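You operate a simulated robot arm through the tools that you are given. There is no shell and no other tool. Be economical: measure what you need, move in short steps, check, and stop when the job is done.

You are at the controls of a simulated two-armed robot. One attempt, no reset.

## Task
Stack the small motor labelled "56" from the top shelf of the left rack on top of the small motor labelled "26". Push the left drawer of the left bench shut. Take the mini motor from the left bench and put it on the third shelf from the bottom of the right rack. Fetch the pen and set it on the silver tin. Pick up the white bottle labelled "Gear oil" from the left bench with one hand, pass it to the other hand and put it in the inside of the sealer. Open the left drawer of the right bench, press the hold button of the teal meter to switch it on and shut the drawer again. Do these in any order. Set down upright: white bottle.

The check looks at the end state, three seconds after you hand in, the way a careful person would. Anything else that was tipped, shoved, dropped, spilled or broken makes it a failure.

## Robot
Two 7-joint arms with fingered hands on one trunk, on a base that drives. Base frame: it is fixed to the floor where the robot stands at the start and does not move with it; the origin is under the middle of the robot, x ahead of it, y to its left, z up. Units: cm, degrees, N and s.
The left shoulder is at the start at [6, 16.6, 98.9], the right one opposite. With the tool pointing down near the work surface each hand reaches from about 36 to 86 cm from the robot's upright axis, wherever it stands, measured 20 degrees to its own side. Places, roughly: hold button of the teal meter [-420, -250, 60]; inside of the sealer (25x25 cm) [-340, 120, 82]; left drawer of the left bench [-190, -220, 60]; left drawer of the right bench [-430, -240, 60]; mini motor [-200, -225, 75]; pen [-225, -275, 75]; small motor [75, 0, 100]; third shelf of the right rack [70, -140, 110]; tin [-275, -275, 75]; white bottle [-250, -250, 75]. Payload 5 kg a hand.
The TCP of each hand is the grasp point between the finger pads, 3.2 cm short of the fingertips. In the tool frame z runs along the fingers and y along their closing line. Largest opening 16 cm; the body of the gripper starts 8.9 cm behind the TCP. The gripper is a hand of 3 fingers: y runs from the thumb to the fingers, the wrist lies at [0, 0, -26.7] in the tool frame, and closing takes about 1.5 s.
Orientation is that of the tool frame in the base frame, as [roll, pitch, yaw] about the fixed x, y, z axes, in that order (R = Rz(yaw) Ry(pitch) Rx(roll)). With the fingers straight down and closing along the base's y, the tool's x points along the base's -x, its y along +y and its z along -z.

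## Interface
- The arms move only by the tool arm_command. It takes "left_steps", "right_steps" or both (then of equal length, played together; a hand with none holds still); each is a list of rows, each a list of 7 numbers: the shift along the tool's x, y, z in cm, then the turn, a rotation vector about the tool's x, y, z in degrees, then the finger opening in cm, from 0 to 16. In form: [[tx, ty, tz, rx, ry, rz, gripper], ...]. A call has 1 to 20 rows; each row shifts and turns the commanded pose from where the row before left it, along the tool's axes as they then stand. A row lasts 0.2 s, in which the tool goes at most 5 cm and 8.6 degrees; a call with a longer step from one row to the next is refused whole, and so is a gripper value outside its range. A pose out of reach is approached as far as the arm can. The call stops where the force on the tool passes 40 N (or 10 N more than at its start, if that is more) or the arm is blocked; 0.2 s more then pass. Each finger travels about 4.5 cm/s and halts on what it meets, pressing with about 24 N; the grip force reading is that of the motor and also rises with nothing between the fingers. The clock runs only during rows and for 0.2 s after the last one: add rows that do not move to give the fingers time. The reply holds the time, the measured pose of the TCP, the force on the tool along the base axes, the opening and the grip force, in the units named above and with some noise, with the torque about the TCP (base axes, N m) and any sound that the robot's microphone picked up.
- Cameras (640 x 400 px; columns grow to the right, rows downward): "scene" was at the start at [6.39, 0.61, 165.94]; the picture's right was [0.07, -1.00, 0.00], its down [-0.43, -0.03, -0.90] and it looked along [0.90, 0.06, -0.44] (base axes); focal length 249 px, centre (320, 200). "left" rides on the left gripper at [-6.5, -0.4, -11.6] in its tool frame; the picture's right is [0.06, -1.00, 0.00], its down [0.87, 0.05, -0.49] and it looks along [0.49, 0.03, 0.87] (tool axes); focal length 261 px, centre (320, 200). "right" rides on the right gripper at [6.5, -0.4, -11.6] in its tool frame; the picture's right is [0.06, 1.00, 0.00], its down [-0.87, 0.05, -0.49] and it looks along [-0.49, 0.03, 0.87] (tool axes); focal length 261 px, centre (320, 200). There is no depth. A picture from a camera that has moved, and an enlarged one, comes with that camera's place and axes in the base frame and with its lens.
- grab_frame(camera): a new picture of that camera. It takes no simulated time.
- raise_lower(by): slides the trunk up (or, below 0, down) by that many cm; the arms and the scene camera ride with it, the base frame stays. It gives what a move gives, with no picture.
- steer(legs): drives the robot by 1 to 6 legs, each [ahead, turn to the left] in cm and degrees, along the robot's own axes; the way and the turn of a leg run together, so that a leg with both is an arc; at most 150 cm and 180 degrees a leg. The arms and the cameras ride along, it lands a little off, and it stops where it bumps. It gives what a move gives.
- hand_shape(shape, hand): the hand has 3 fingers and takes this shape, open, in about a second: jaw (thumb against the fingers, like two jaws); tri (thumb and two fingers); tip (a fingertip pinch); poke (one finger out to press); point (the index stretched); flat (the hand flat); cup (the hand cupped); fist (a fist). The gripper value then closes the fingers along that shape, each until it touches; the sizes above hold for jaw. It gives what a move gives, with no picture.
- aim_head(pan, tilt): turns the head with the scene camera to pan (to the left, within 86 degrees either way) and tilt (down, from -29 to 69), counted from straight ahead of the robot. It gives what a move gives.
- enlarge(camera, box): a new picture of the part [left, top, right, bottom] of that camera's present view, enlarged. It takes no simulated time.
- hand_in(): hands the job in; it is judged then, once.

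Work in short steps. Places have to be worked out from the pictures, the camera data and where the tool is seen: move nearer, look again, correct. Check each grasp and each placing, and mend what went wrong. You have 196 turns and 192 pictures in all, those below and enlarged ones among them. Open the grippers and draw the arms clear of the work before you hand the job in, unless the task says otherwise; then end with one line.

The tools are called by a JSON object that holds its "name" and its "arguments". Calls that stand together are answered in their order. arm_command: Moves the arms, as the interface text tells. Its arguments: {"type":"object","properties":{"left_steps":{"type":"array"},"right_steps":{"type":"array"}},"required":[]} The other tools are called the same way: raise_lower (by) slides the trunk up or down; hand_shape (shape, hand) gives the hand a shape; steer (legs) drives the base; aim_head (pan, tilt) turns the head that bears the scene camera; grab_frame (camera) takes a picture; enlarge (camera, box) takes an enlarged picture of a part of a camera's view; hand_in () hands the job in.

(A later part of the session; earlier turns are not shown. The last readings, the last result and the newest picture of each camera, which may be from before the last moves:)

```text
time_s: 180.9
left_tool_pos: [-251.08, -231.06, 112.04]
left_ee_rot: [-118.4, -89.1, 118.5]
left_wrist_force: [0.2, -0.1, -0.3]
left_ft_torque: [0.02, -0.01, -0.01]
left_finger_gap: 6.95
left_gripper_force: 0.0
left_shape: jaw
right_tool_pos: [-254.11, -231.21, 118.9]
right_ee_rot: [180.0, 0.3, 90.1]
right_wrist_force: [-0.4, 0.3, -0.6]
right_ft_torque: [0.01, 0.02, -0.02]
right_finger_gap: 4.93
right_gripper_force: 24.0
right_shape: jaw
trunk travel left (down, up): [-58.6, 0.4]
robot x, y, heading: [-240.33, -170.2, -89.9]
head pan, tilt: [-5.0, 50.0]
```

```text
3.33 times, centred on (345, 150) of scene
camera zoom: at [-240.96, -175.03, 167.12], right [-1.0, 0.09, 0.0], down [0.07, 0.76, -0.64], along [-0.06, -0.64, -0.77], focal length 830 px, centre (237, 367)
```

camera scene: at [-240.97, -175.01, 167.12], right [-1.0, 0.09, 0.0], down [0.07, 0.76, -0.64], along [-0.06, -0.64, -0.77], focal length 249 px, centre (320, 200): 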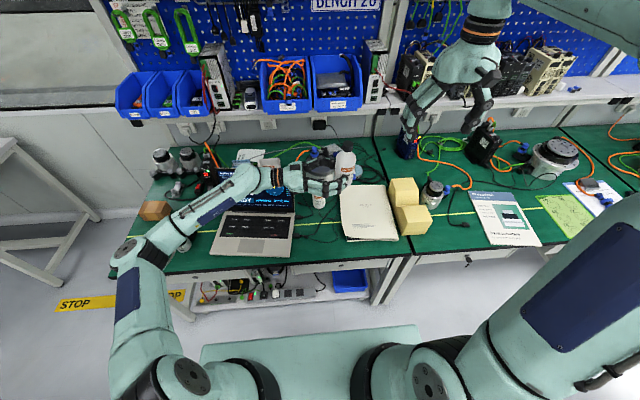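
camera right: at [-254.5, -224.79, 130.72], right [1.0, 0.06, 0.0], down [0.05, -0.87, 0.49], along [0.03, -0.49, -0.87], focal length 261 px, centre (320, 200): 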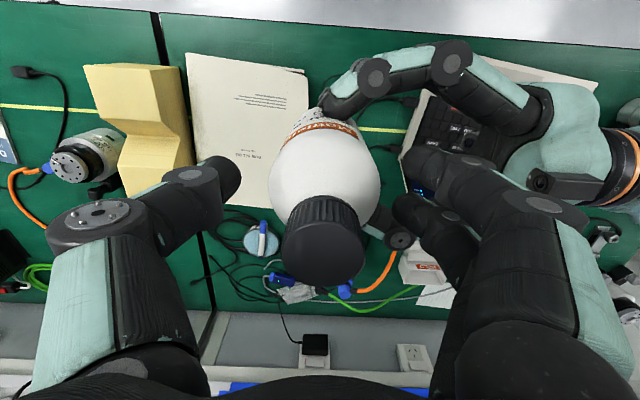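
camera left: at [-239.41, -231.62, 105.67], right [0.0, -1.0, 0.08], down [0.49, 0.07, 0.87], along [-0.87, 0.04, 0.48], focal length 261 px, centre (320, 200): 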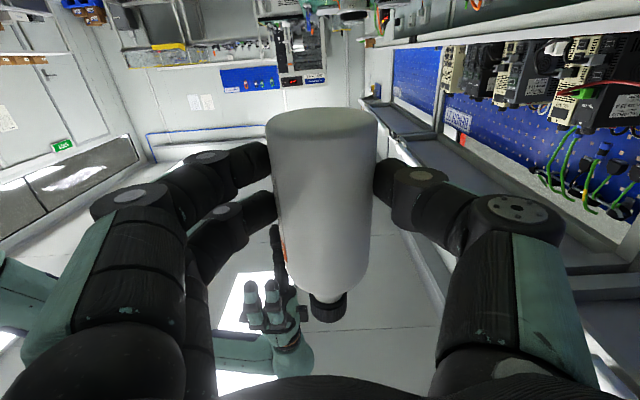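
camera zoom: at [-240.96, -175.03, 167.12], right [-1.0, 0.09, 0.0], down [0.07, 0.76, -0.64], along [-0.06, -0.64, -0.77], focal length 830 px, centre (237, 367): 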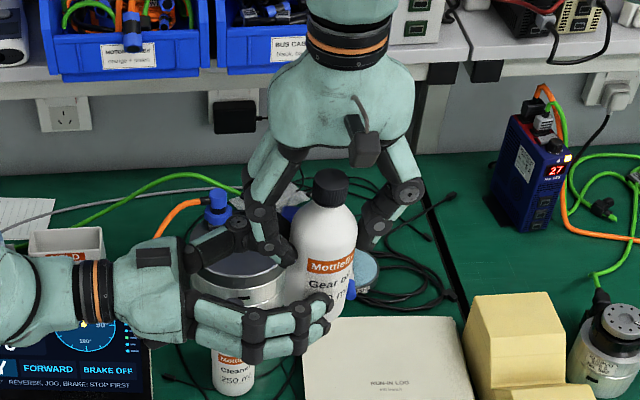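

The bottle stays. I open the left hand wider and draw it back to +x.

{"name": "arm_command", "arguments": {"left_steps": [[0, 0, 0, 0, 0, 0, 8.5], [0, 0, 0, 0, 0, 0, 10], [0, 0, -1, 0, 0, 0, 10], [0, 0, -2, 0, 0, 0, 10], [0, 0, -3, 0, 0, 0, 10], [0, 0, -4, 0, 0, 0, 10], [0, 0, -4, 0, 0, 0, 10], [0, 0, 0, 0, 0, 0, 10]]}}

{"name": "enlarge", "arguments": {"camera": "scene", "box": [250, 90, 420, 230]}}

```text
time_s: 182.7
left_tool_pos: [-237.0, -231.15, 112.33]
left_ee_rot: [-119.2, -89.1, 119.2]
left_wrist_force: [0.8, 0.1, -0.7]
left_ft_torque: [0.0, 0.0, 0.04]
left_finger_gap: 9.94
left_gripper_force: 0.1
left_shape: jaw
right_tool_pos: [-254.19, -231.34, 118.92]
right_ee_rot: [180.0, 0.2, 90.1]
right_wrist_force: [0.4, 0.8, -0.9]
right_ft_torque: [0.03, 0.01, -0.05]
right_finger_gap: 4.94
right_gripper_force: 24.1
right_shape: jaw
trunk travel left (down, up): [-58.6, 0.4]
robot x, y, heading: [-240.46, -170.21, -90.2]
head pan, tilt: [-5.0, 50.0]
```

```text
2.86 times, centred on (335, 160) of scene
camera zoom: at [-241.0, -175.04, 167.12], right [-1.0, 0.09, 0.0], down [0.07, 0.76, -0.64], along [-0.06, -0.64, -0.77], focal length 712 px, centre (277, 314)
```

zoom: 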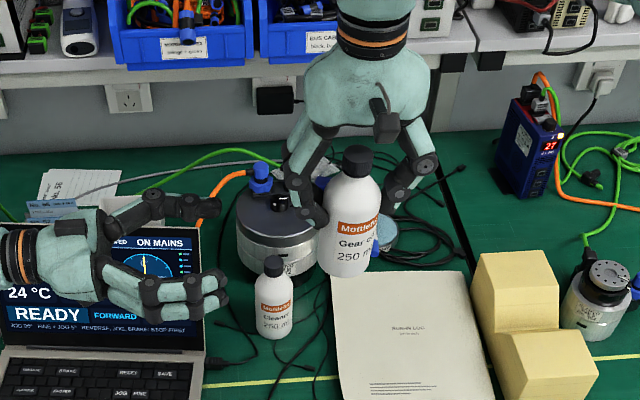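

The handover is complete: the right hand holds the bottle upright. Next I use the free left hand for the mini motor. First I bring it back to pointing straight down.

{"name": "arm_command", "arguments": {"left_steps": [[0, 0, 0, 0, -8.2, 0, 12], [0, 0, 0, 0, -8.2, 0, 12], [0, 0, 0, 0, -8.2, 0, 12], [0, 0, 0, 0, -8.2, 0, 12], [0, 0, 0, 0, -8.2, 0, 12], [0, 0, 0, 0, -8.2, 0, 12], [0, 0, 0, 0, -8.2, 0, 12], [0, 0, 0, 0, -8.2, 0, 12], [0, 0, 0, 0, -8.2, 0, 12], [0, 0, 0, 0, -8.2, 0, 12], [0, 0, 0, 0, -8, 0, 12], [0, 0, 0, 0, 0, 0, 12]]}}

{"name": "arm_command", "arguments": {"left_steps": [[0, 0, 0, 0, 0, 8.2, 12], [0, 0, 0, 0, 0, 8.2, 12], [0, 0, 0, 0, 0, 8.2, 12], [0, 0, 0, 0, 0, 8.2, 12], [0, 0, 0, 0, 0, 8.2, 12], [0, 0, 0, 0, 0, 8.2, 12], [0, 0, 0, 0, 0, 8.2, 12], [0, 0, 0, 0, 0, 8.2, 12], [0, 0, 0, 0, 0, 8.2, 12], [0, 0, 0, 0, 0, 8.2, 12], [0, 0, 0, 0, 0, 8, 12], [0, 4.5, 0, 0, 0, 0, 12], [0, 4.5, 0, 0, 0, 0, 12], [0, 4.5, 0, 0, 0, 0, 12], [0, 4.5, 0, 0, 0, 0, 12], [0, 4.5, 0, 0, 0, 0, 12], [0, 4.5, 0, 0, 0, 0, 12], [0, 4.5, 0, 0, 0, 0, 12], [0, 4.5, 0, 0, 0, 0, 12], [0, 4.5, 0, 0, 0, 0, 12]]}}

{"name": "grab_frame", "arguments": {"camera": "left"}}

{"name": "grab_frame", "arguments": {"camera": "scene"}}

```text
time_s: 185.3
left_tool_pos: [-236.89, -231.2, 112.24]
left_ee_rot: [-179.2, 0.5, -179.9]
left_wrist_force: [-0.7, -0.4, -0.6]
left_ft_torque: [0.01, 0.03, -0.02]
left_finger_gap: 11.98
left_gripper_force: 0.1
left_shape: jaw
right_tool_pos: [-253.83, -231.39, 118.97]
right_ee_rot: [-180.0, 0.2, 90.1]
right_wrist_force: [0.9, 0.4, -0.5]
right_ft_torque: [-0.03, 0.02, 0.0]
right_finger_gap: 4.93
right_gripper_force: 24.2
right_shape: jaw
trunk travel left (down, up): [-58.6, 0.4]
robot x, y, heading: [-240.23, -170.5, -89.8]
head pan, tilt: [-5.0, 50.0]
```

```text
time_s: 189.5
left_tool_pos: [-196.34, -231.26, 112.49]
left_ee_rot: [179.7, 0.8, 90.0]
left_wrist_force: [0.5, 1.2, -0.2]
left_ft_torque: [-0.01, 0.02, 0.01]
left_finger_gap: 11.99
left_gripper_force: 0.1
left_shape: jaw
right_tool_pos: [-253.96, -231.33, 119.04]
right_ee_rot: [-180.0, 0.1, 90.1]
right_wrist_force: [0.8, -0.7, 0.2]
right_ft_torque: [0.02, 0.01, 0.0]
right_finger_gap: 4.96
right_gripper_force: 23.9
right_shape: jaw
trunk travel left (down, up): [-58.6, 0.4]
robot x, y, heading: [-240.43, -170.37, -89.8]
head pan, tilt: [-5.0, 50.0]
```

```text
69 pictures are left
camera left: at [-196.82, -237.48, 124.1], right [-1.0, 0.06, -0.01], down [0.05, 0.88, 0.48], along [0.04, 0.48, -0.88], focal length 261 px, centre (320, 200)
```

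left: 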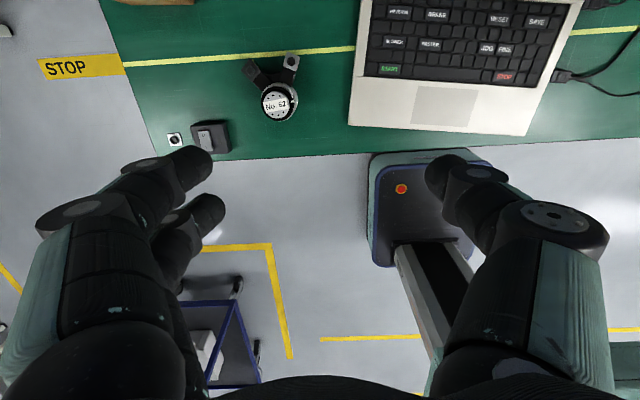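

```text
68 pictures are left
camera scene: at [-240.81, -175.02, 167.12], right [-1.0, 0.09, 0.0], down [0.06, 0.76, -0.64], along [-0.06, -0.64, -0.77], focal length 249 px, centre (320, 200)
```

scene: 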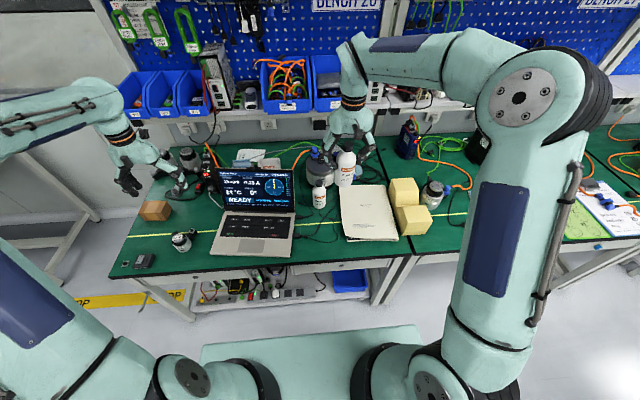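

The mini motor, No. 62, is at about (-189.6, -231.7). I move the left hand above it, down to z ≈ 93, and look.

{"name": "arm_command", "arguments": {"left_steps": [[0, 2, 3, 0, 0, 0, 10], [-0.2, 2, 3.9, 0, 0, 0, 9], [-0.2, 1.5, 4, 0, 0, 0, 9], [0, 1.2, 4, 0, 0, 0, 9], [0, 0, 4.5, 0, 0, 0, 9], [0, 0, 0, 0, 0, 0, 9]]}}

{"name": "grab_frame", "arguments": {"camera": "left"}}

```text
time_s: 190.9
left_tool_pos: [-189.71, -231.85, 93.23]
left_ee_rot: [179.6, 0.8, 90.0]
left_wrist_force: [0.0, 0.8, -0.4]
left_ft_torque: [-0.03, 0.0, 0.07]
left_finger_gap: 9.06
left_gripper_force: 0.1
left_shape: jaw
right_tool_pos: [-254.04, -231.31, 118.99]
right_ee_rot: [-179.9, 0.1, 90.2]
right_wrist_force: [0.1, 1.0, -1.3]
right_ft_torque: [0.0, 0.01, 0.01]
right_finger_gap: 4.96
right_gripper_force: 24.0
right_shape: jaw
trunk travel left (down, up): [-58.6, 0.4]
robot x, y, heading: [-240.39, -169.9, -90.2]
head pan, tilt: [-5.0, 50.0]
```

```text
67 pictures are left
camera left: at [-190.22, -238.14, 104.82], right [-1.0, 0.06, -0.01], down [0.05, 0.88, 0.48], along [0.04, 0.48, -0.88], focal length 261 px, centre (320, 200)
```

left: 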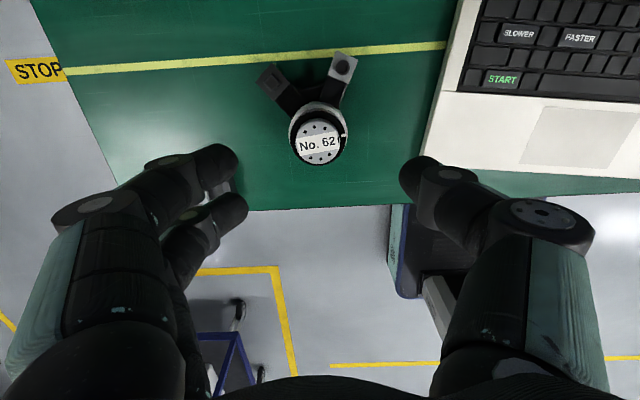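

It's centred under the hand within 0.5 cm. I descend to z ≈ 79.5 and close.

{"name": "arm_command", "arguments": {"left_steps": [[0.4, 0, 4, 0, 0, 0, 9], [0, 0, 4, 0, 0, 0, 9], [0, 0, 3, 0, 0, 0, 9], [0, 0, 2, 0, 0, 0, 9], [0, 0, 0.7, 0, 0, 0, 9], [0, 0, 0, 0, 0, 0, 9]]}}

{"name": "arm_command", "arguments": {"left_steps": [[0, 0, 0, 0, 0, 0, 7.5], [0, 0, 0, 0, 0, 0, 6], [0, 0, 0, 0, 0, 0, 4.5], [0, 0, 0, 0, 0, 0, 3], [0, 0, 0, 0, 0, 0, 2], [0, 0, 0, 0, 0, 0, 2], [0, 0, 0, 0, 0, 0, 2]]}}

{"name": "grab_frame", "arguments": {"camera": "left"}}

```text
time_s: 192.3
left_tool_pos: [-189.46, -231.65, 79.64]
left_ee_rot: [179.6, 0.8, 90.0]
left_wrist_force: [-0.4, 0.2, 0.4]
left_ft_torque: [0.0, -0.03, -0.02]
left_finger_gap: 9.06
left_gripper_force: 0.0
left_shape: jaw
right_tool_pos: [-254.08, -231.4, 118.97]
right_ee_rot: [180.0, 0.2, 90.1]
right_wrist_force: [-1.0, 0.2, 0.5]
right_ft_torque: [0.02, -0.03, -0.02]
right_finger_gap: 4.94
right_gripper_force: 23.7
right_shape: jaw
trunk travel left (down, up): [-58.6, 0.4]
robot x, y, heading: [-240.45, -170.15, -89.9]
head pan, tilt: [-5.0, 50.0]
```

```text
time_s: 193.9
left_tool_pos: [-189.52, -231.65, 79.46]
left_ee_rot: [179.5, 0.7, 90.1]
left_wrist_force: [-0.5, 1.4, 0.6]
left_ft_torque: [0.05, -0.01, 0.0]
left_finger_gap: 5.12
left_gripper_force: 24.3
left_shape: jaw
right_tool_pos: [-254.0, -231.36, 118.9]
right_ee_rot: [180.0, 0.2, 90.1]
right_wrist_force: [-0.3, 1.2, 0.1]
right_ft_torque: [-0.01, 0.03, 0.0]
right_finger_gap: 4.94
right_gripper_force: 24.3
right_shape: jaw
trunk travel left (down, up): [-58.6, 0.4]
robot x, y, heading: [-240.56, -170.55, -89.9]
head pan, tilt: [-5.0, 50.0]
```

```text
66 pictures are left
camera left: at [-190.08, -237.96, 91.08], right [-1.0, 0.06, -0.01], down [0.05, 0.88, 0.48], along [0.04, 0.48, -0.88], focal length 261 px, centre (320, 200)
```

left: 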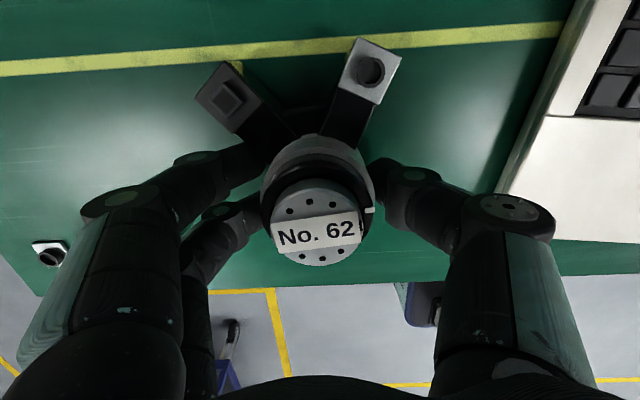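

Mini motor gripped at 5.1 cm. I lift it and draw both hands in for driving.

{"name": "arm_command", "arguments": {"left_steps": [[0, 0, -1.5, 0, 0, 0, 2], [0, 0, -3, 0, 0, 0, 2], [0, 0, -4, 0, 0, 0, 2], [0, 0, -4, 0, 0, 0, 2], [0, 0, -4, 0, 0, 0, 2], [0, 0, -4, 0, 0, 0, 2], [0, 0, -4, 0, 0, 0, 2], [0, 0, -4, 0, 0, 0, 2], [2, -3, 0, 0, 0, 0, 2], [2, -3, 0, 0, 0, 0, 2], [2, -3, 0, 0, 0, 0, 2], [2, -3, 0, 0, 0, 0, 2], [2, -3, 0, 0, 0, 0, 2], [2, -3, 0, 0, 0, 0, 2], [2, -3, 0, 0, 0, 0, 2], [0, 0, 0, 0, 0, 0, 2]], "right_steps": [[0, 0, 0, 0, 0, 0, 2], [1, 0, 0, 0, 0, 0, 2], [1.5, 0, 0, 0, 0, 0, 2], [1.5, -0.5, 0, 0, 0, 0, 2], [1.5, -0.5, 0, 0, 0, 0, 2], [1.5, -0.5, 0, 0, 0, 0, 2], [1.5, -0.5, 0, 0, 0, 0, 2], [1.5, -0.5, 0, 0, 0, 0, 2], [1.5, -0.5, 0, 0, 0, 0, 2], [1.5, -0.5, 0, 0, 0, 0, 2], [1, -0.5, 0, 0, 0, 0, 2], [0, 0, 0, 0, 0, 0, 2], [0, 0, 0, 0, 0, 0, 2], [0, 0, 0, 0, 0, 0, 2], [0, 0, 0, 0, 0, 0, 2], [0, 0, 0, 0, 0, 0, 2]]}}

{"name": "aim_head", "arguments": {"pan": 0, "tilt": 35}}

{"name": "grab_frame", "arguments": {"camera": "scene"}}

```text
time_s: 197.3
left_tool_pos: [-210.76, -217.18, 107.62]
left_ee_rot: [179.7, 0.7, 89.9]
left_wrist_force: [0.3, 0.9, -3.7]
left_ft_torque: [0.08, 0.06, 0.02]
left_finger_gap: 5.06
left_gripper_force: 23.9
left_shape: jaw
right_tool_pos: [-257.95, -217.35, 118.79]
right_ee_rot: [-180.0, 0.2, 90.1]
right_wrist_force: [-0.1, -0.3, -0.1]
right_ft_torque: [-0.02, 0.0, 0.02]
right_finger_gap: 4.97
right_gripper_force: 23.6
right_shape: jaw
trunk travel left (down, up): [-58.6, 0.4]
robot x, y, heading: [-240.27, -170.58, -90.0]
head pan, tilt: [-5.0, 50.0]
```

```text
time_s: 198.1
left_tool_pos: [-210.85, -217.2, 107.67]
left_ee_rot: [179.6, 0.7, 90.0]
left_wrist_force: [0.2, -0.1, -4.9]
left_ft_torque: [0.06, 0.07, -0.02]
left_finger_gap: 5.04
left_gripper_force: 24.5
left_shape: jaw
right_tool_pos: [-258.03, -217.24, 118.87]
right_ee_rot: [179.9, 0.2, 90.1]
right_wrist_force: [-0.2, 0.2, 1.3]
right_ft_torque: [0.01, 0.01, -0.01]
right_finger_gap: 4.93
right_gripper_force: 24.0
right_shape: jaw
trunk travel left (down, up): [-58.6, 0.4]
robot x, y, heading: [-240.43, -169.89, -90.2]
head pan, tilt: [0.0, 35.0]
```

```text
65 pictures are left
camera scene: at [-240.26, -176.19, 169.28], right [-1.0, 0.0, 0.0], down [0.0, 0.57, -0.82], along [0.0, -0.82, -0.57], focal length 249 px, centre (320, 200)
```

scene: 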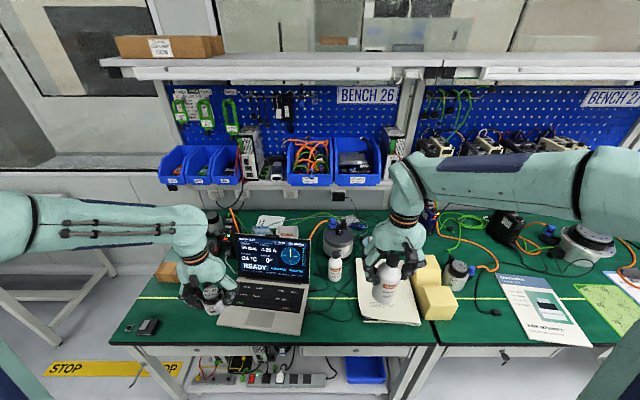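

Both objects are held well. I drive toward the sealer: back up, turn, and stop short facing it.

{"name": "steer", "arguments": {"legs": [[-110, 0], [0, -90], [120, 0], [0, -90], [60, 0]]}}

{"name": "grab_frame", "arguments": {"camera": "scene"}}

```text
time_s: 220.2
left_tool_pos: [-392.87, 43.32, 107.63]
left_ee_rot: [179.6, 0.7, -88.9]
left_wrist_force: [0.8, 1.1, -4.4]
left_ft_torque: [-0.08, -0.01, 0.0]
left_finger_gap: 4.94
left_gripper_force: 23.6
left_shape: jaw
right_tool_pos: [-345.56, 44.32, 118.86]
right_ee_rot: [-180.0, 0.2, -88.8]
right_wrist_force: [0.2, 0.8, 0.0]
right_ft_torque: [-0.01, 0.02, 0.0]
right_finger_gap: 4.88
right_gripper_force: 24.8
right_shape: jaw
trunk travel left (down, up): [-58.6, 0.4]
robot x, y, heading: [-362.49, -3.02, 91.0]
head pan, tilt: [0.0, 35.0]
```

```text
64 pictures are left
camera scene: at [-362.17, 2.8, 169.29], right [1.0, 0.02, 0.0], down [0.01, -0.57, -0.82], along [-0.02, 0.82, -0.57], focal length 249 px, centre (320, 200)
```

scene: 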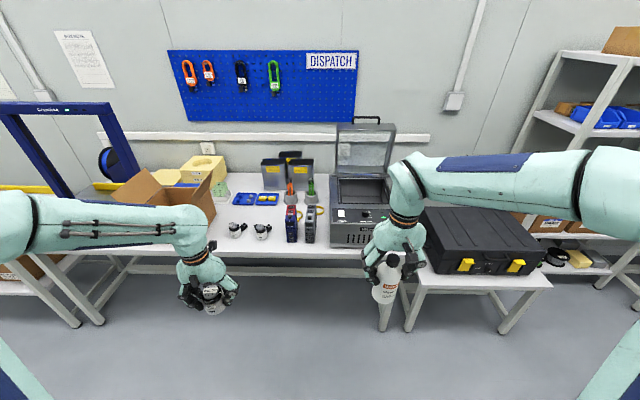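

The sealer with its open lid is ahead at right. I zoom in on it, and check the mini motor in the left hand, since its gap has crept a little.

{"name": "enlarge", "arguments": {"camera": "scene", "box": [310, 100, 450, 260]}}

{"name": "grab_frame", "arguments": {"camera": "left"}}

```text
2.50 times, centred on (380, 180) of scene
camera zoom: at [-362.17, 2.8, 169.29], right [1.0, 0.02, 0.0], down [0.01, -0.57, -0.82], along [-0.02, 0.82, -0.57], focal length 623 px, centre (170, 250)
```

zoom: 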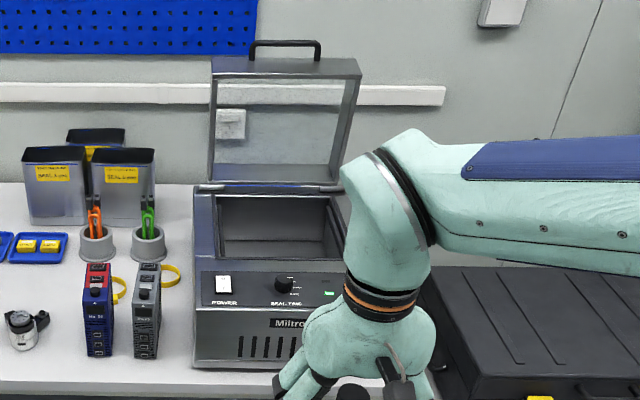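

```text
62 pictures are left
camera left: at [-392.55, 49.7, 119.17], right [1.0, -0.04, -0.01], down [-0.03, -0.88, 0.48], along [-0.03, -0.48, -0.88], focal length 261 px, centre (320, 200)
```

left: 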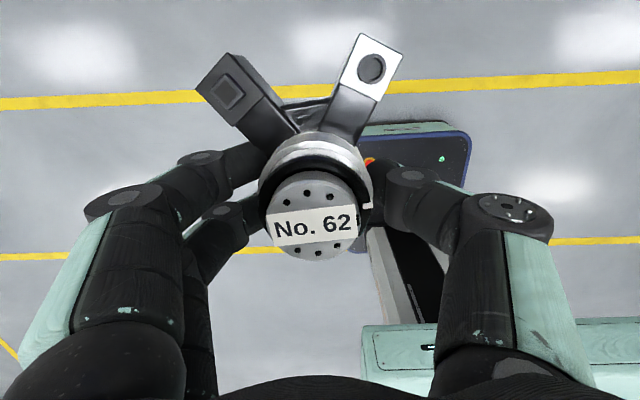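

The chamber opening spans roughly x -355…-328, y 103…127, rim z ≈ 97.5, floor ≈ 82. Both held objects look fine. I drive 54 cm ahead; the bottle's base stays about 10 cm above the rim.

{"name": "steer", "arguments": {"legs": [[54, 0]]}}

{"name": "aim_head", "arguments": {"pan": -15, "tilt": 48}}

{"name": "grab_frame", "arguments": {"camera": "scene"}}

{"name": "grab_frame", "arguments": {"camera": "right"}}

```text
time_s: 223.3
left_tool_pos: [-393.45, 97.6, 107.64]
left_ee_rot: [179.6, 0.8, -89.3]
left_wrist_force: [0.0, 0.4, -5.2]
left_ft_torque: [-0.1, -0.03, 0.0]
left_finger_gap: 4.93
left_gripper_force: 24.1
left_shape: jaw
right_tool_pos: [-346.29, 98.38, 118.78]
right_ee_rot: [179.9, 0.2, -89.2]
right_wrist_force: [0.3, -0.3, 0.3]
right_ft_torque: [-0.02, 0.02, 0.0]
right_finger_gap: 4.91
right_gripper_force: 23.9
right_shape: jaw
trunk travel left (down, up): [-58.6, 0.4]
robot x, y, heading: [-363.08, 51.18, 90.8]
head pan, tilt: [0.0, 35.0]
```

```text
time_s: 224.1
left_tool_pos: [-393.58, 97.61, 107.59]
left_ee_rot: [179.6, 0.7, -89.3]
left_wrist_force: [-0.3, 0.2, -4.1]
left_ft_torque: [-0.08, 0.0, -0.01]
left_finger_gap: 4.93
left_gripper_force: 24.1
left_shape: jaw
right_tool_pos: [-346.26, 98.34, 118.87]
right_ee_rot: [-180.0, 0.3, -89.2]
right_wrist_force: [-0.8, -0.2, 0.1]
right_ft_torque: [-0.02, -0.02, 0.0]
right_finger_gap: 4.9
right_gripper_force: 24.6
right_shape: jaw
trunk travel left (down, up): [-58.6, 0.4]
robot x, y, heading: [-363.67, 51.18, 91.0]
head pan, tilt: [-15.0, 48.0]
```

```text
61 pictures are left
camera scene: at [-361.06, 55.7, 167.4], right [0.97, -0.24, 0.0], down [-0.18, -0.72, -0.67], along [0.16, 0.65, -0.74], focal length 249 px, centre (320, 200)
```

scene: 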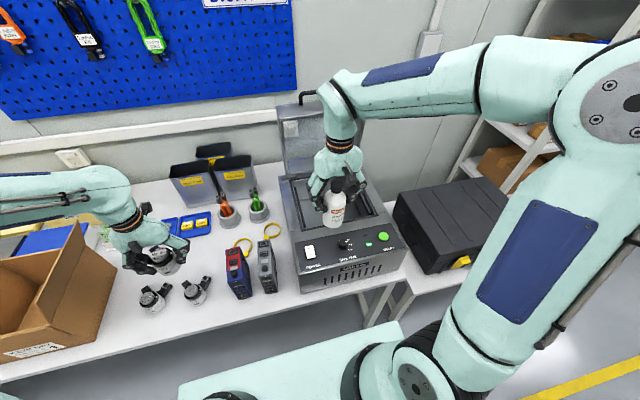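

```text
60 pictures are left
camera right: at [-345.77, 91.71, 130.17], right [-1.0, -0.08, 0.0], down [-0.07, 0.87, 0.49], along [-0.04, 0.49, -0.87], focal length 261 px, centre (320, 200)
```

right: 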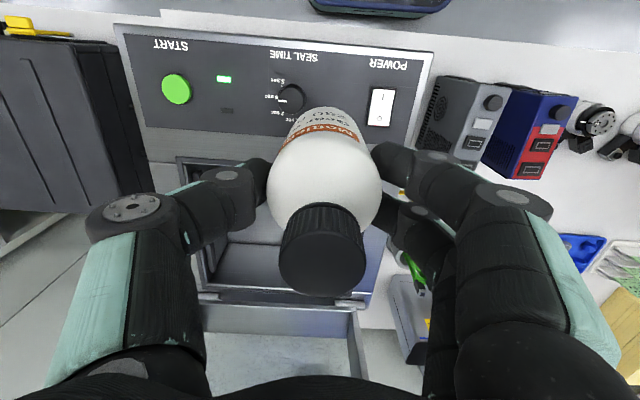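

The bottle is in front of the chamber, whose centre is about (-342, 117). I move it over the centre and lower it partway.

{"name": "arm_command", "arguments": {"right_steps": [[-2, -0.5, 0, 0, 0, 0, 2], [-3.1, -0.76, 0, 0, 0, 0, 2], [-3.1, -0.76, 0, 0, 0, 0, 2], [-3.1, -0.76, 0, 0, 0, 0, 2], [-3.1, -0.76, 0, 0, 0, 0, 2], [-3.3, -0.76, 0, 0, 0, 0, 2], [0, 0, 2, 0, 0, 0, 2], [0, 0, 3, 0, 0, 0, 2], [0, 0, 3, 0, 0, 0, 2], [0, 0, 2, 0, 0, 0, 2], [0, 0, 0, 0, 0, 0, 2]]}}

{"name": "grab_frame", "arguments": {"camera": "right"}}

{"name": "enlarge", "arguments": {"camera": "scene", "box": [260, 80, 420, 300]}}

```text
time_s: 226.5
left_tool_pos: [-393.41, 97.54, 107.71]
left_ee_rot: [179.7, 0.8, -89.3]
left_wrist_force: [-0.2, -0.2, -5.2]
left_ft_torque: [-0.06, -0.04, 0.0]
left_finger_gap: 4.91
left_gripper_force: 24.3
left_shape: jaw
right_tool_pos: [-342.15, 116.05, 108.77]
right_ee_rot: [-180.0, 0.2, -89.2]
right_wrist_force: [-0.3, -1.4, 0.4]
right_ft_torque: [0.03, -0.07, 0.01]
right_finger_gap: 4.92
right_gripper_force: 24.5
right_shape: jaw
trunk travel left (down, up): [-58.6, 0.4]
robot x, y, heading: [-363.7, 51.23, 90.7]
head pan, tilt: [-15.0, 48.0]
```

```text
59 pictures are left
camera right: at [-341.73, 109.44, 120.21], right [-1.0, -0.08, 0.0], down [-0.07, 0.87, 0.49], along [-0.04, 0.49, -0.87], focal length 261 px, centre (320, 200)
```

right: 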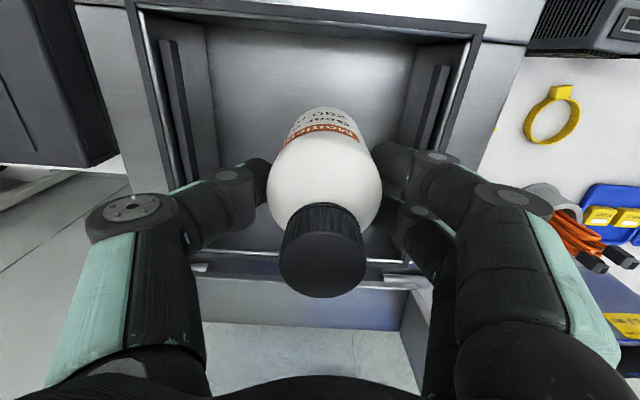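

```text
1.82 times, centred on (340, 190) of scene
camera zoom: at [-361.05, 55.66, 167.39], right [0.97, -0.24, 0.0], down [-0.18, -0.72, -0.67], along [0.16, 0.65, -0.74], focal length 453 px, centre (284, 218)
```

zoom: 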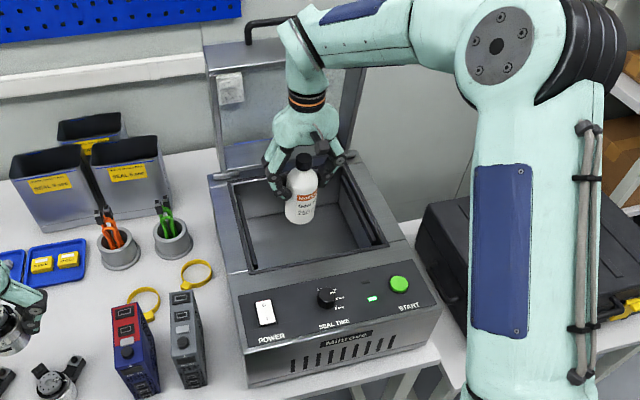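

The chamber is clear beneath the bottle. I lower it further to about 3 cm above the expected floor.

{"name": "arm_command", "arguments": {"right_steps": [[-1.3, 0, 2, 0, 0, 0, 2], [0, 0, 3, 0, 0, 0, 2], [0, 0, 3, 0, 0, 0, 2], [0, 0, 3, 0, 0, 0, 2], [0, 0, 2, 0, 0, 0, 2], [0, 0, 0, 0, 0, 0, 2]]}}

{"name": "enlarge", "arguments": {"camera": "scene", "box": [300, 120, 400, 260]}}

```text
time_s: 227.9
left_tool_pos: [-393.48, 97.6, 107.72]
left_ee_rot: [179.6, 0.7, -89.4]
left_wrist_force: [0.7, 0.7, -4.5]
left_ft_torque: [-0.03, 0.01, -0.01]
left_finger_gap: 4.93
left_gripper_force: 24.6
left_shape: jaw
right_tool_pos: [-342.23, 117.47, 95.88]
right_ee_rot: [179.9, 0.2, -89.3]
right_wrist_force: [-0.1, 0.3, 0.0]
right_ft_torque: [0.02, 0.03, 0.02]
right_finger_gap: 4.89
right_gripper_force: 24.3
right_shape: jaw
trunk travel left (down, up): [-58.6, 0.4]
robot x, y, heading: [-363.14, 51.18, 91.1]
head pan, tilt: [-15.0, 48.0]
```

```text
2.86 times, centred on (350, 190) of scene
camera zoom: at [-361.05, 55.67, 167.39], right [0.97, -0.24, 0.0], down [-0.18, -0.72, -0.67], along [0.16, 0.65, -0.74], focal length 712 px, centre (234, 229)
```

zoom: 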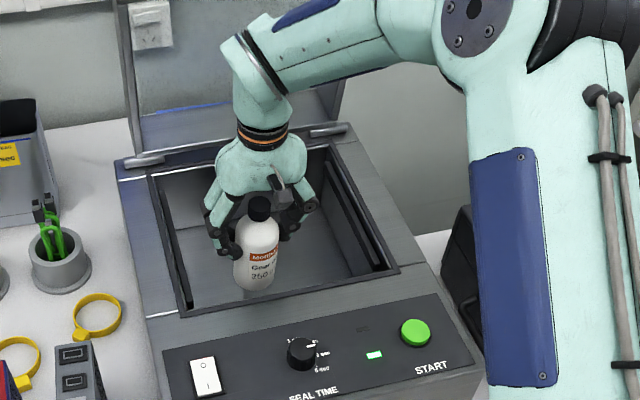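

Now slowly down toward the floor.

{"name": "arm_command", "arguments": {"right_steps": [[0, 0, 0.8, 0, 0, 0, 2], [0, 0, 0.8, 0, 0, 0, 2], [0, 0, 0.6, 0, 0, 0, 2], [0, 0, 0.5, 0, 0, 0, 2], [0, 0, 0, 0, 0, 0, 2]]}}

```text
time_s: 229.1
left_tool_pos: [-393.47, 97.6, 107.75]
left_ee_rot: [179.6, 0.8, -89.3]
left_wrist_force: [0.2, 0.2, -4.6]
left_ft_torque: [-0.05, -0.02, 0.01]
left_finger_gap: 4.89
left_gripper_force: 23.7
left_shape: jaw
right_tool_pos: [-342.18, 117.44, 93.15]
right_ee_rot: [-179.9, 0.2, -89.2]
right_wrist_force: [0.0, -1.3, 0.4]
right_ft_torque: [-0.04, -0.02, -0.03]
right_finger_gap: 4.91
right_gripper_force: 24.3
right_shape: jaw
trunk travel left (down, up): [-58.6, 0.4]
robot x, y, heading: [-362.94, 51.0, 90.9]
head pan, tilt: [-15.0, 48.0]
```

{"name": "arm_command", "arguments": {"right_steps": [[0, 0, 0.4, 0, 0, 0, 2], [0, 0, 0.4, 0, 0, 0, 2], [0, 0, 0.4, 0, 0, 0, 2], [0, 0, 0.4, 0, 0, 0, 2], [0, 0, 0, 0, 0, 0, 2]]}}

{"name": "enlarge", "arguments": {"camera": "scene", "box": [300, 120, 400, 260]}}

```text
time_s: 230.3
left_tool_pos: [-393.69, 97.44, 107.74]
left_ee_rot: [179.5, 0.8, -89.3]
left_wrist_force: [0.6, 0.3, -4.0]
left_ft_torque: [-0.04, -0.03, 0.02]
left_finger_gap: 4.92
left_gripper_force: 24.3
left_shape: jaw
right_tool_pos: [-342.29, 117.59, 91.9]
right_ee_rot: [180.0, 0.4, -89.2]
right_wrist_force: [-0.4, 3.3, 13.9]
right_ft_torque: [-0.03, -0.16, 0.04]
right_finger_gap: 4.96
right_gripper_force: 23.6
right_shape: jaw
trunk travel left (down, up): [-58.6, 0.4]
robot x, y, heading: [-363.28, 51.39, 90.5]
head pan, tilt: [-15.0, 48.0]
```

```text
2.86 times, centred on (350, 190) of scene
camera zoom: at [-361.1, 55.6, 167.42], right [0.97, -0.24, 0.0], down [-0.18, -0.72, -0.67], along [0.16, 0.65, -0.74], focal length 712 px, centre (234, 229)
```

zoom: 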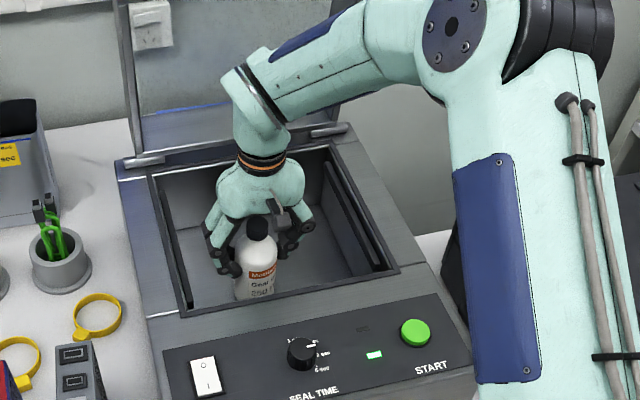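

The bottle stands on the chamber floor (14 N). I ease off, open the fingers and rise straight up.

{"name": "arm_command", "arguments": {"right_steps": [[0, 0, -0.25, 0, 0, 0, 2], [0, 0, 0, 0, 0, 0, 5.2], [0, 0, 0, 0, 0, 0, 5.8], [0, 0, 0, 0, 0, 0, 6.5], [0, 0, 0, 0, 0, 0, 7.5], [0, 0, 0, 0, 0, 0, 9], [0, 0, 0, 0, 0, 0, 9], [0, 0, 0, 0, 0, 0, 9]]}}

{"name": "grab_frame", "arguments": {"camera": "right"}}

```text
time_s: 232.1
left_tool_pos: [-393.53, 97.57, 107.7]
left_ee_rot: [179.6, 0.7, -89.3]
left_wrist_force: [1.0, -0.1, -6.0]
left_ft_torque: [-0.08, -0.01, 0.0]
left_finger_gap: 4.92
left_gripper_force: 24.1
left_shape: jaw
right_tool_pos: [-342.14, 117.52, 91.98]
right_ee_rot: [180.0, 0.2, -89.2]
right_wrist_force: [-0.5, -0.2, 0.2]
right_ft_torque: [0.01, 0.0, 0.0]
right_finger_gap: 8.94
right_gripper_force: 0.0
right_shape: jaw
trunk travel left (down, up): [-58.6, 0.4]
robot x, y, heading: [-363.27, 51.03, 90.9]
head pan, tilt: [-15.0, 48.0]
```

```text
55 pictures are left
camera right: at [-341.75, 110.87, 103.2], right [-1.0, -0.08, 0.0], down [-0.07, 0.87, 0.49], along [-0.04, 0.49, -0.87], focal length 261 px, centre (320, 200)
```

right: 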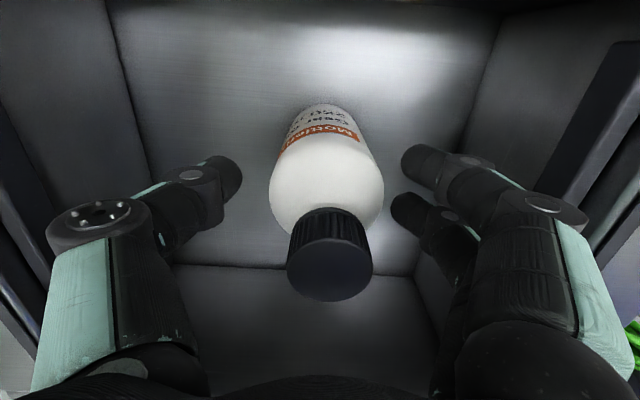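

The bottle stands free and upright. I raise the hand out of the chamber and draw back.

{"name": "arm_command", "arguments": {"right_steps": [[0, 0, -2, 0, 0, 0, 9], [0, 0, -4, 0, 0, 0, 9], [0, 0, -4, 0, 0, 0, 9], [0, 0, -4, 0, 0, 0, 9], [0, 0, -4, 0, 0, 0, 9], [0, 0, -4, 0, 0, 0, 9], [0, 0, -4, 0, 0, 0, 9], [4, 0, 0, 0, 0, 0, 10], [4, 0, 0, 0, 0, 0, 12], [4, 0, 0, 0, 0, 0, 14], [4, 0, 0, 0, 0, 0, 16], [4, 0, 0, 0, 0, 0, 16], [0, 0, 0, 0, 0, 0, 16]]}}

{"name": "enlarge", "arguments": {"camera": "scene", "box": [200, 100, 420, 280]}}

```text
time_s: 234.9
left_tool_pos: [-393.51, 97.66, 107.74]
left_ee_rot: [179.6, 0.7, -89.3]
left_wrist_force: [-0.9, 0.7, -3.7]
left_ft_torque: [-0.07, -0.01, 0.01]
left_finger_gap: 4.92
left_gripper_force: 24.3
left_shape: jaw
right_tool_pos: [-342.04, 97.38, 117.71]
right_ee_rot: [180.0, 0.3, -89.2]
right_wrist_force: [0.0, 0.6, -0.1]
right_ft_torque: [-0.02, -0.02, 0.01]
right_finger_gap: 15.97
right_gripper_force: 0.0
right_shape: jaw
trunk travel left (down, up): [-58.6, 0.4]
robot x, y, heading: [-363.23, 50.94, 90.5]
head pan, tilt: [-15.0, 48.0]
```

```text
2.22 times, centred on (310, 190) of scene
camera zoom: at [-361.07, 55.79, 167.38], right [0.97, -0.24, 0.0], down [-0.18, -0.72, -0.67], along [0.16, 0.65, -0.74], focal length 554 px, centre (342, 222)
```

zoom: 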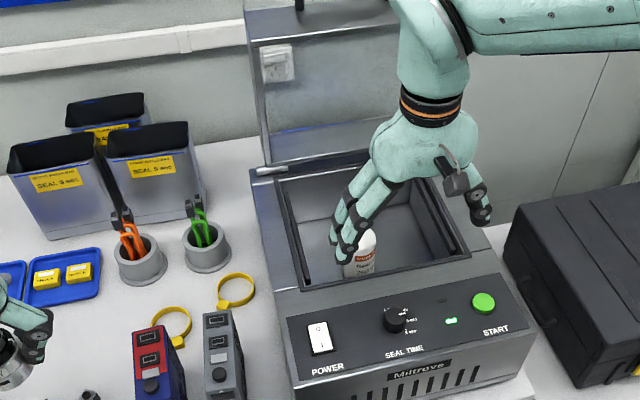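

The bottle stands in the sealer. Now I drive back to the rack area with the mini motor: back up, turn, and take the clear lane.

{"name": "steer", "arguments": {"legs": [[-38, 0], [0, -91], [150, 0], [150, 0], [28, 0], [0, -90]]}}

{"name": "aim_head", "arguments": {"pan": 40, "tilt": 20}}

{"name": "grab_frame", "arguments": {"camera": "scene"}}

```text
time_s: 260.8
left_tool_pos: [-7.08, -34.0, 107.57]
left_ee_rot: [179.6, 0.8, 89.4]
left_wrist_force: [0.9, -0.4, -4.3]
left_ft_torque: [0.05, 0.02, -0.01]
left_finger_gap: 4.84
left_gripper_force: 24.2
left_shape: jaw
right_tool_pos: [-58.82, -32.67, 117.65]
right_ee_rot: [180.0, 0.3, 89.5]
right_wrist_force: [-0.2, 0.0, -0.7]
right_ft_torque: [0.0, 0.01, 0.02]
right_finger_gap: 15.98
right_gripper_force: 0.0
right_shape: jaw
trunk travel left (down, up): [-58.6, 0.4]
robot x, y, heading: [-36.65, 13.19, -90.4]
head pan, tilt: [-15.0, 48.0]
```

```text
time_s: 262.1
left_tool_pos: [-7.13, -34.03, 107.7]
left_ee_rot: [179.6, 0.7, 89.4]
left_wrist_force: [-0.5, 0.4, -3.4]
left_ft_torque: [0.07, 0.03, 0.0]
left_finger_gap: 4.82
left_gripper_force: 24.6
left_shape: jaw
right_tool_pos: [-58.63, -32.66, 117.71]
right_ee_rot: [179.9, 0.2, 89.6]
right_wrist_force: [-1.1, -0.3, -0.3]
right_ft_torque: [0.0, -0.03, 0.02]
right_finger_gap: 16.0
right_gripper_force: 0.0
right_shape: jaw
trunk travel left (down, up): [-58.6, 0.4]
robot x, y, heading: [-36.11, 13.26, -90.7]
head pan, tilt: [40.0, 20.0]
```

```text
53 pictures are left
camera scene: at [-30.14, 8.93, 171.67], right [-0.77, -0.64, 0.0], down [-0.22, 0.26, -0.94], along [0.6, -0.73, -0.34], focal length 249 px, centre (320, 200)
```

scene: 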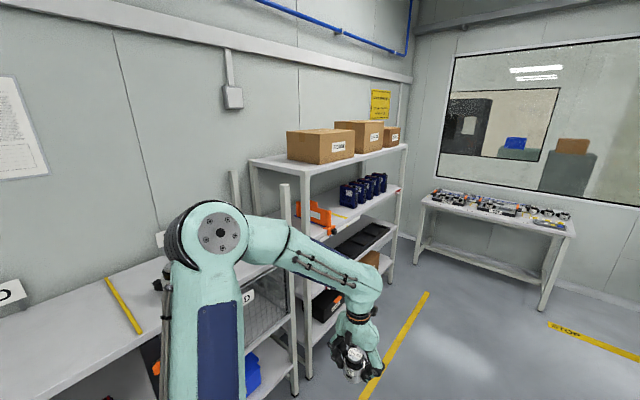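

The third shelf, with the blue jars and an orange item, is at z ≈ 110 and the top shelf is well above it. I drive down and turn to face the rack.

{"name": "steer", "arguments": {"legs": [[148, 0], [0, 90.5]]}}

{"name": "aim_head", "arguments": {"pan": 0, "tilt": 25}}

{"name": "grab_frame", "arguments": {"camera": "scene"}}

```text
time_s: 273.4
left_tool_pos: [9.9, -105.46, 107.59]
left_ee_rot: [179.7, 0.7, -179.5]
left_wrist_force: [0.8, -0.8, -4.4]
left_ft_torque: [-0.01, 0.03, -0.04]
left_finger_gap: 4.78
left_gripper_force: 23.6
left_shape: jaw
right_tool_pos: [9.43, -157.03, 117.7]
right_ee_rot: [-179.9, 0.2, -179.4]
right_wrist_force: [-0.3, 1.3, -0.4]
right_ft_torque: [-0.01, 0.0, -0.01]
right_finger_gap: 16.01
right_gripper_force: 0.0
right_shape: jaw
trunk travel left (down, up): [-58.6, 0.4]
robot x, y, heading: [-36.7, -135.43, 0.8]
head pan, tilt: [40.0, 20.0]
```

```text
time_s: 274.5
left_tool_pos: [9.8, -105.42, 107.53]
left_ee_rot: [179.6, 0.7, -179.5]
left_wrist_force: [-0.7, 0.4, -3.9]
left_ft_torque: [-0.05, 0.06, -0.02]
left_finger_gap: 4.82
left_gripper_force: 24.0
left_shape: jaw
right_tool_pos: [9.56, -157.04, 117.66]
right_ee_rot: [-180.0, 0.1, -179.4]
right_wrist_force: [0.6, 0.0, -0.2]
right_ft_torque: [-0.01, -0.04, 0.0]
right_finger_gap: 15.98
right_gripper_force: 0.1
right_shape: jaw
trunk travel left (down, up): [-58.6, 0.4]
robot x, y, heading: [-36.55, -135.85, 0.7]
head pan, tilt: [0.0, 25.0]
```

```text
52 pictures are left
camera scene: at [-30.3, -135.56, 170.87], right [0.01, -1.0, 0.0], down [-0.42, -0.01, -0.91], along [0.91, 0.01, -0.42], focal length 249 px, centre (320, 200)
```

scene: 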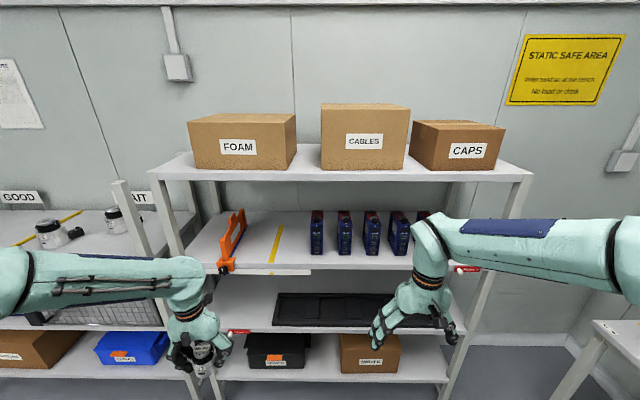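

Counting from the bottom (boxes, black trays, blue devices, top boxes), the third shelf is the one with the blue devices. I zoom in to choose a free spot.

{"name": "enlarge", "arguments": {"camera": "scene", "box": [180, 170, 460, 290]}}

```text
2.29 times, centred on (320, 230) of scene
camera zoom: at [-30.3, -135.56, 170.87], right [0.01, -1.0, 0.0], down [-0.42, -0.01, -0.91], along [0.91, 0.01, -0.42], focal length 569 px, centre (320, 131)
```

zoom: 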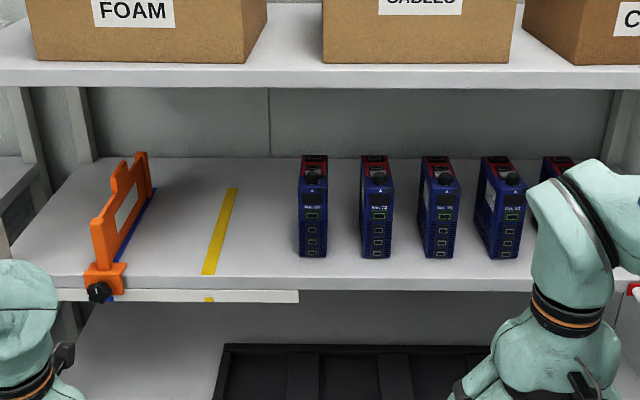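

There's a free area between the orange clamp and the yellow tape. To triangulate the shelf height I take the right hand camera's view as well.

{"name": "grab_frame", "arguments": {"camera": "right"}}

```text
50 pictures are left
camera right: at [2.89, -157.63, 129.0], right [-0.07, 1.0, 0.0], down [0.87, 0.06, 0.49], along [0.49, 0.04, -0.87], focal length 261 px, centre (320, 200)
```

right: 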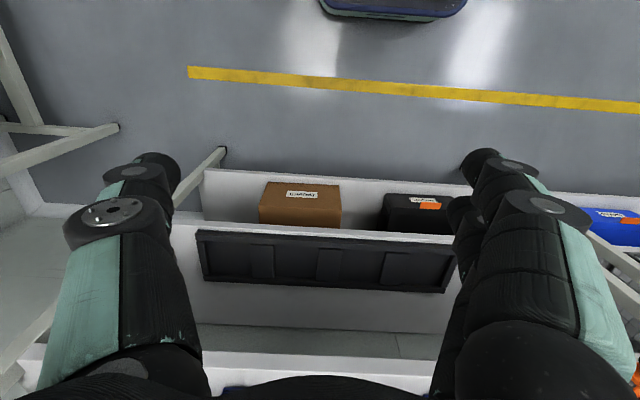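

The vertical hand would not fit under the top shelf, so I'll place the motor near the front edge with the hand tilted about 25°. To fix the shelf's height and front edge, I lower the trunk 25 cm for a second view.

{"name": "raise_lower", "arguments": {"by": -25}}

{"name": "grab_frame", "arguments": {"camera": "scene"}}

```text
time_s: 277.1
left_tool_pos: [9.94, -105.49, 82.74]
left_ee_rot: [179.6, 0.7, -179.5]
left_wrist_force: [-0.4, 0.3, -4.7]
left_ft_torque: [-0.03, 0.1, 0.01]
left_finger_gap: 4.83
left_gripper_force: 24.0
left_shape: jaw
right_tool_pos: [9.47, -157.18, 92.71]
right_ee_rot: [179.9, 0.2, -179.5]
right_wrist_force: [-0.1, 0.1, 0.3]
right_ft_torque: [0.02, -0.02, 0.0]
right_finger_gap: 15.99
right_gripper_force: 0.0
right_shape: jaw
trunk travel left (down, up): [-33.6, 25.4]
robot x, y, heading: [-36.62, -135.77, 0.5]
head pan, tilt: [0.0, 25.0]
```

```text
49 pictures are left
camera scene: at [-30.31, -135.57, 145.87], right [0.01, -1.0, 0.0], down [-0.42, 0.0, -0.91], along [0.91, 0.01, -0.42], focal length 249 px, centre (320, 200)
```

scene: 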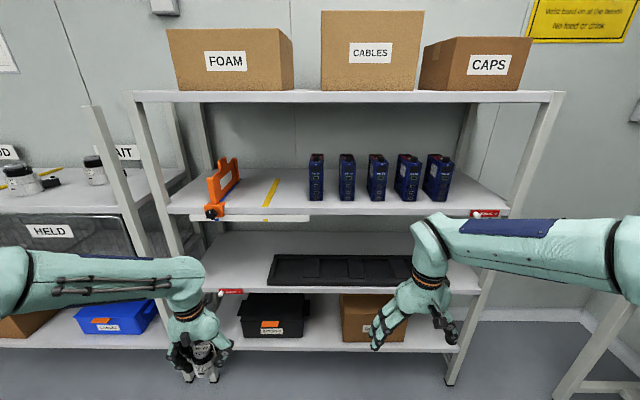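

The shelf top is at z ≈ 106.1 with its front edge at x ≈ 50, and the top shelf's underside is about 141. The free spot is around y = -108. I raise the trunk, tilt the left hand 25° forward while lifting it, pull the right hand back, then drive closer.

{"name": "raise_lower", "arguments": {"by": 25}}

{"name": "arm_command", "arguments": {"left_steps": [[0, 0, -3, 0, -6.25, 0, 2], [0, 0, -3, 0, -6.25, 0, 2], [0, 0, -3, 0, -6.25, 0, 2], [0, 0, -1, 0, -6.25, 0, 2], [0, 0, 0, 0, 0, 0, 2]], "right_steps": [[2, 0, 0, 0, 0, 0, 16], [2, 0, 0, 0, 0, 0, 16], [2, 0, 0, 0, 0, 0, 16], [0, 0, 0, 0, 0, 0, 16], [0, 0, 0, 0, 0, 0, 16]]}}

{"name": "steer", "arguments": {"legs": [[28, 0]]}}

{"name": "aim_head", "arguments": {"pan": 22, "tilt": 35}}

{"name": "grab_frame", "arguments": {"camera": "scene"}}

```text
time_s: 279.6
left_tool_pos: [9.93, -105.56, 107.71]
left_ee_rot: [179.7, 0.7, -179.5]
left_wrist_force: [0.9, 1.0, -4.6]
left_ft_torque: [-0.01, 0.07, -0.02]
left_finger_gap: 4.82
left_gripper_force: 23.9
left_shape: jaw
right_tool_pos: [9.57, -157.06, 117.63]
right_ee_rot: [-179.9, 0.2, -179.4]
right_wrist_force: [-0.7, 0.3, -0.1]
right_ft_torque: [-0.02, -0.02, 0.0]
right_finger_gap: 15.99
right_gripper_force: 0.1
right_shape: jaw
trunk travel left (down, up): [-58.6, 0.4]
robot x, y, heading: [-36.96, -135.54, 0.6]
head pan, tilt: [0.0, 25.0]
```

```text
time_s: 280.8
left_tool_pos: [8.47, -105.68, 117.53]
left_ee_rot: [179.6, 25.8, -179.7]
left_wrist_force: [0.7, -0.4, -5.1]
left_ft_torque: [0.05, 0.1, 0.0]
left_finger_gap: 4.8
left_gripper_force: 23.9
left_shape: jaw
right_tool_pos: [3.3, -157.22, 117.72]
right_ee_rot: [179.9, 0.2, -179.4]
right_wrist_force: [-0.1, -1.0, -0.7]
right_ft_torque: [0.03, 0.0, 0.0]
right_finger_gap: 15.97
right_gripper_force: 0.0
right_shape: jaw
trunk travel left (down, up): [-58.6, 0.4]
robot x, y, heading: [-36.83, -135.36, 0.5]
head pan, tilt: [0.0, 25.0]
```

```text
time_s: 282.8
left_tool_pos: [36.71, -105.16, 117.4]
left_ee_rot: [179.6, 25.7, -179.6]
left_wrist_force: [-0.7, 0.6, -5.1]
left_ft_torque: [-0.01, 0.11, 0.01]
left_finger_gap: 4.79
left_gripper_force: 23.2
left_shape: jaw
right_tool_pos: [31.63, -156.78, 117.57]
right_ee_rot: [180.0, 0.1, -179.3]
right_wrist_force: [0.2, -0.8, 0.9]
right_ft_torque: [0.0, 0.03, 0.01]
right_finger_gap: 15.98
right_gripper_force: 0.0
right_shape: jaw
trunk travel left (down, up): [-58.6, 0.4]
robot x, y, heading: [-8.93, -135.37, 1.1]
head pan, tilt: [0.0, 25.0]
```

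```text
time_s: 283.7
left_tool_pos: [36.54, -105.19, 117.43]
left_ee_rot: [179.6, 25.7, -179.6]
left_wrist_force: [-0.2, 0.1, -4.1]
left_ft_torque: [-0.04, 0.08, 0.0]
left_finger_gap: 4.81
left_gripper_force: 24.3
left_shape: jaw
right_tool_pos: [31.58, -156.89, 117.63]
right_ee_rot: [-179.9, 0.2, -179.3]
right_wrist_force: [-0.4, -0.6, 0.6]
right_ft_torque: [0.03, -0.01, 0.01]
right_finger_gap: 16.0
right_gripper_force: 0.1
right_shape: jaw
trunk travel left (down, up): [-58.6, 0.4]
robot x, y, heading: [-8.62, -135.58, 0.8]
head pan, tilt: [22.0, 35.0]
```

```text
48 pictures are left
camera scene: at [-3.2, -131.97, 169.29], right [0.38, -0.92, 0.0], down [-0.53, -0.22, -0.82], along [0.76, 0.32, -0.57], focal length 249 px, centre (320, 200)
```

scene: 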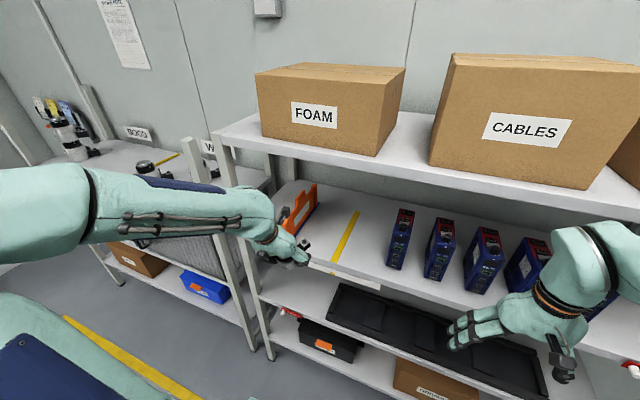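

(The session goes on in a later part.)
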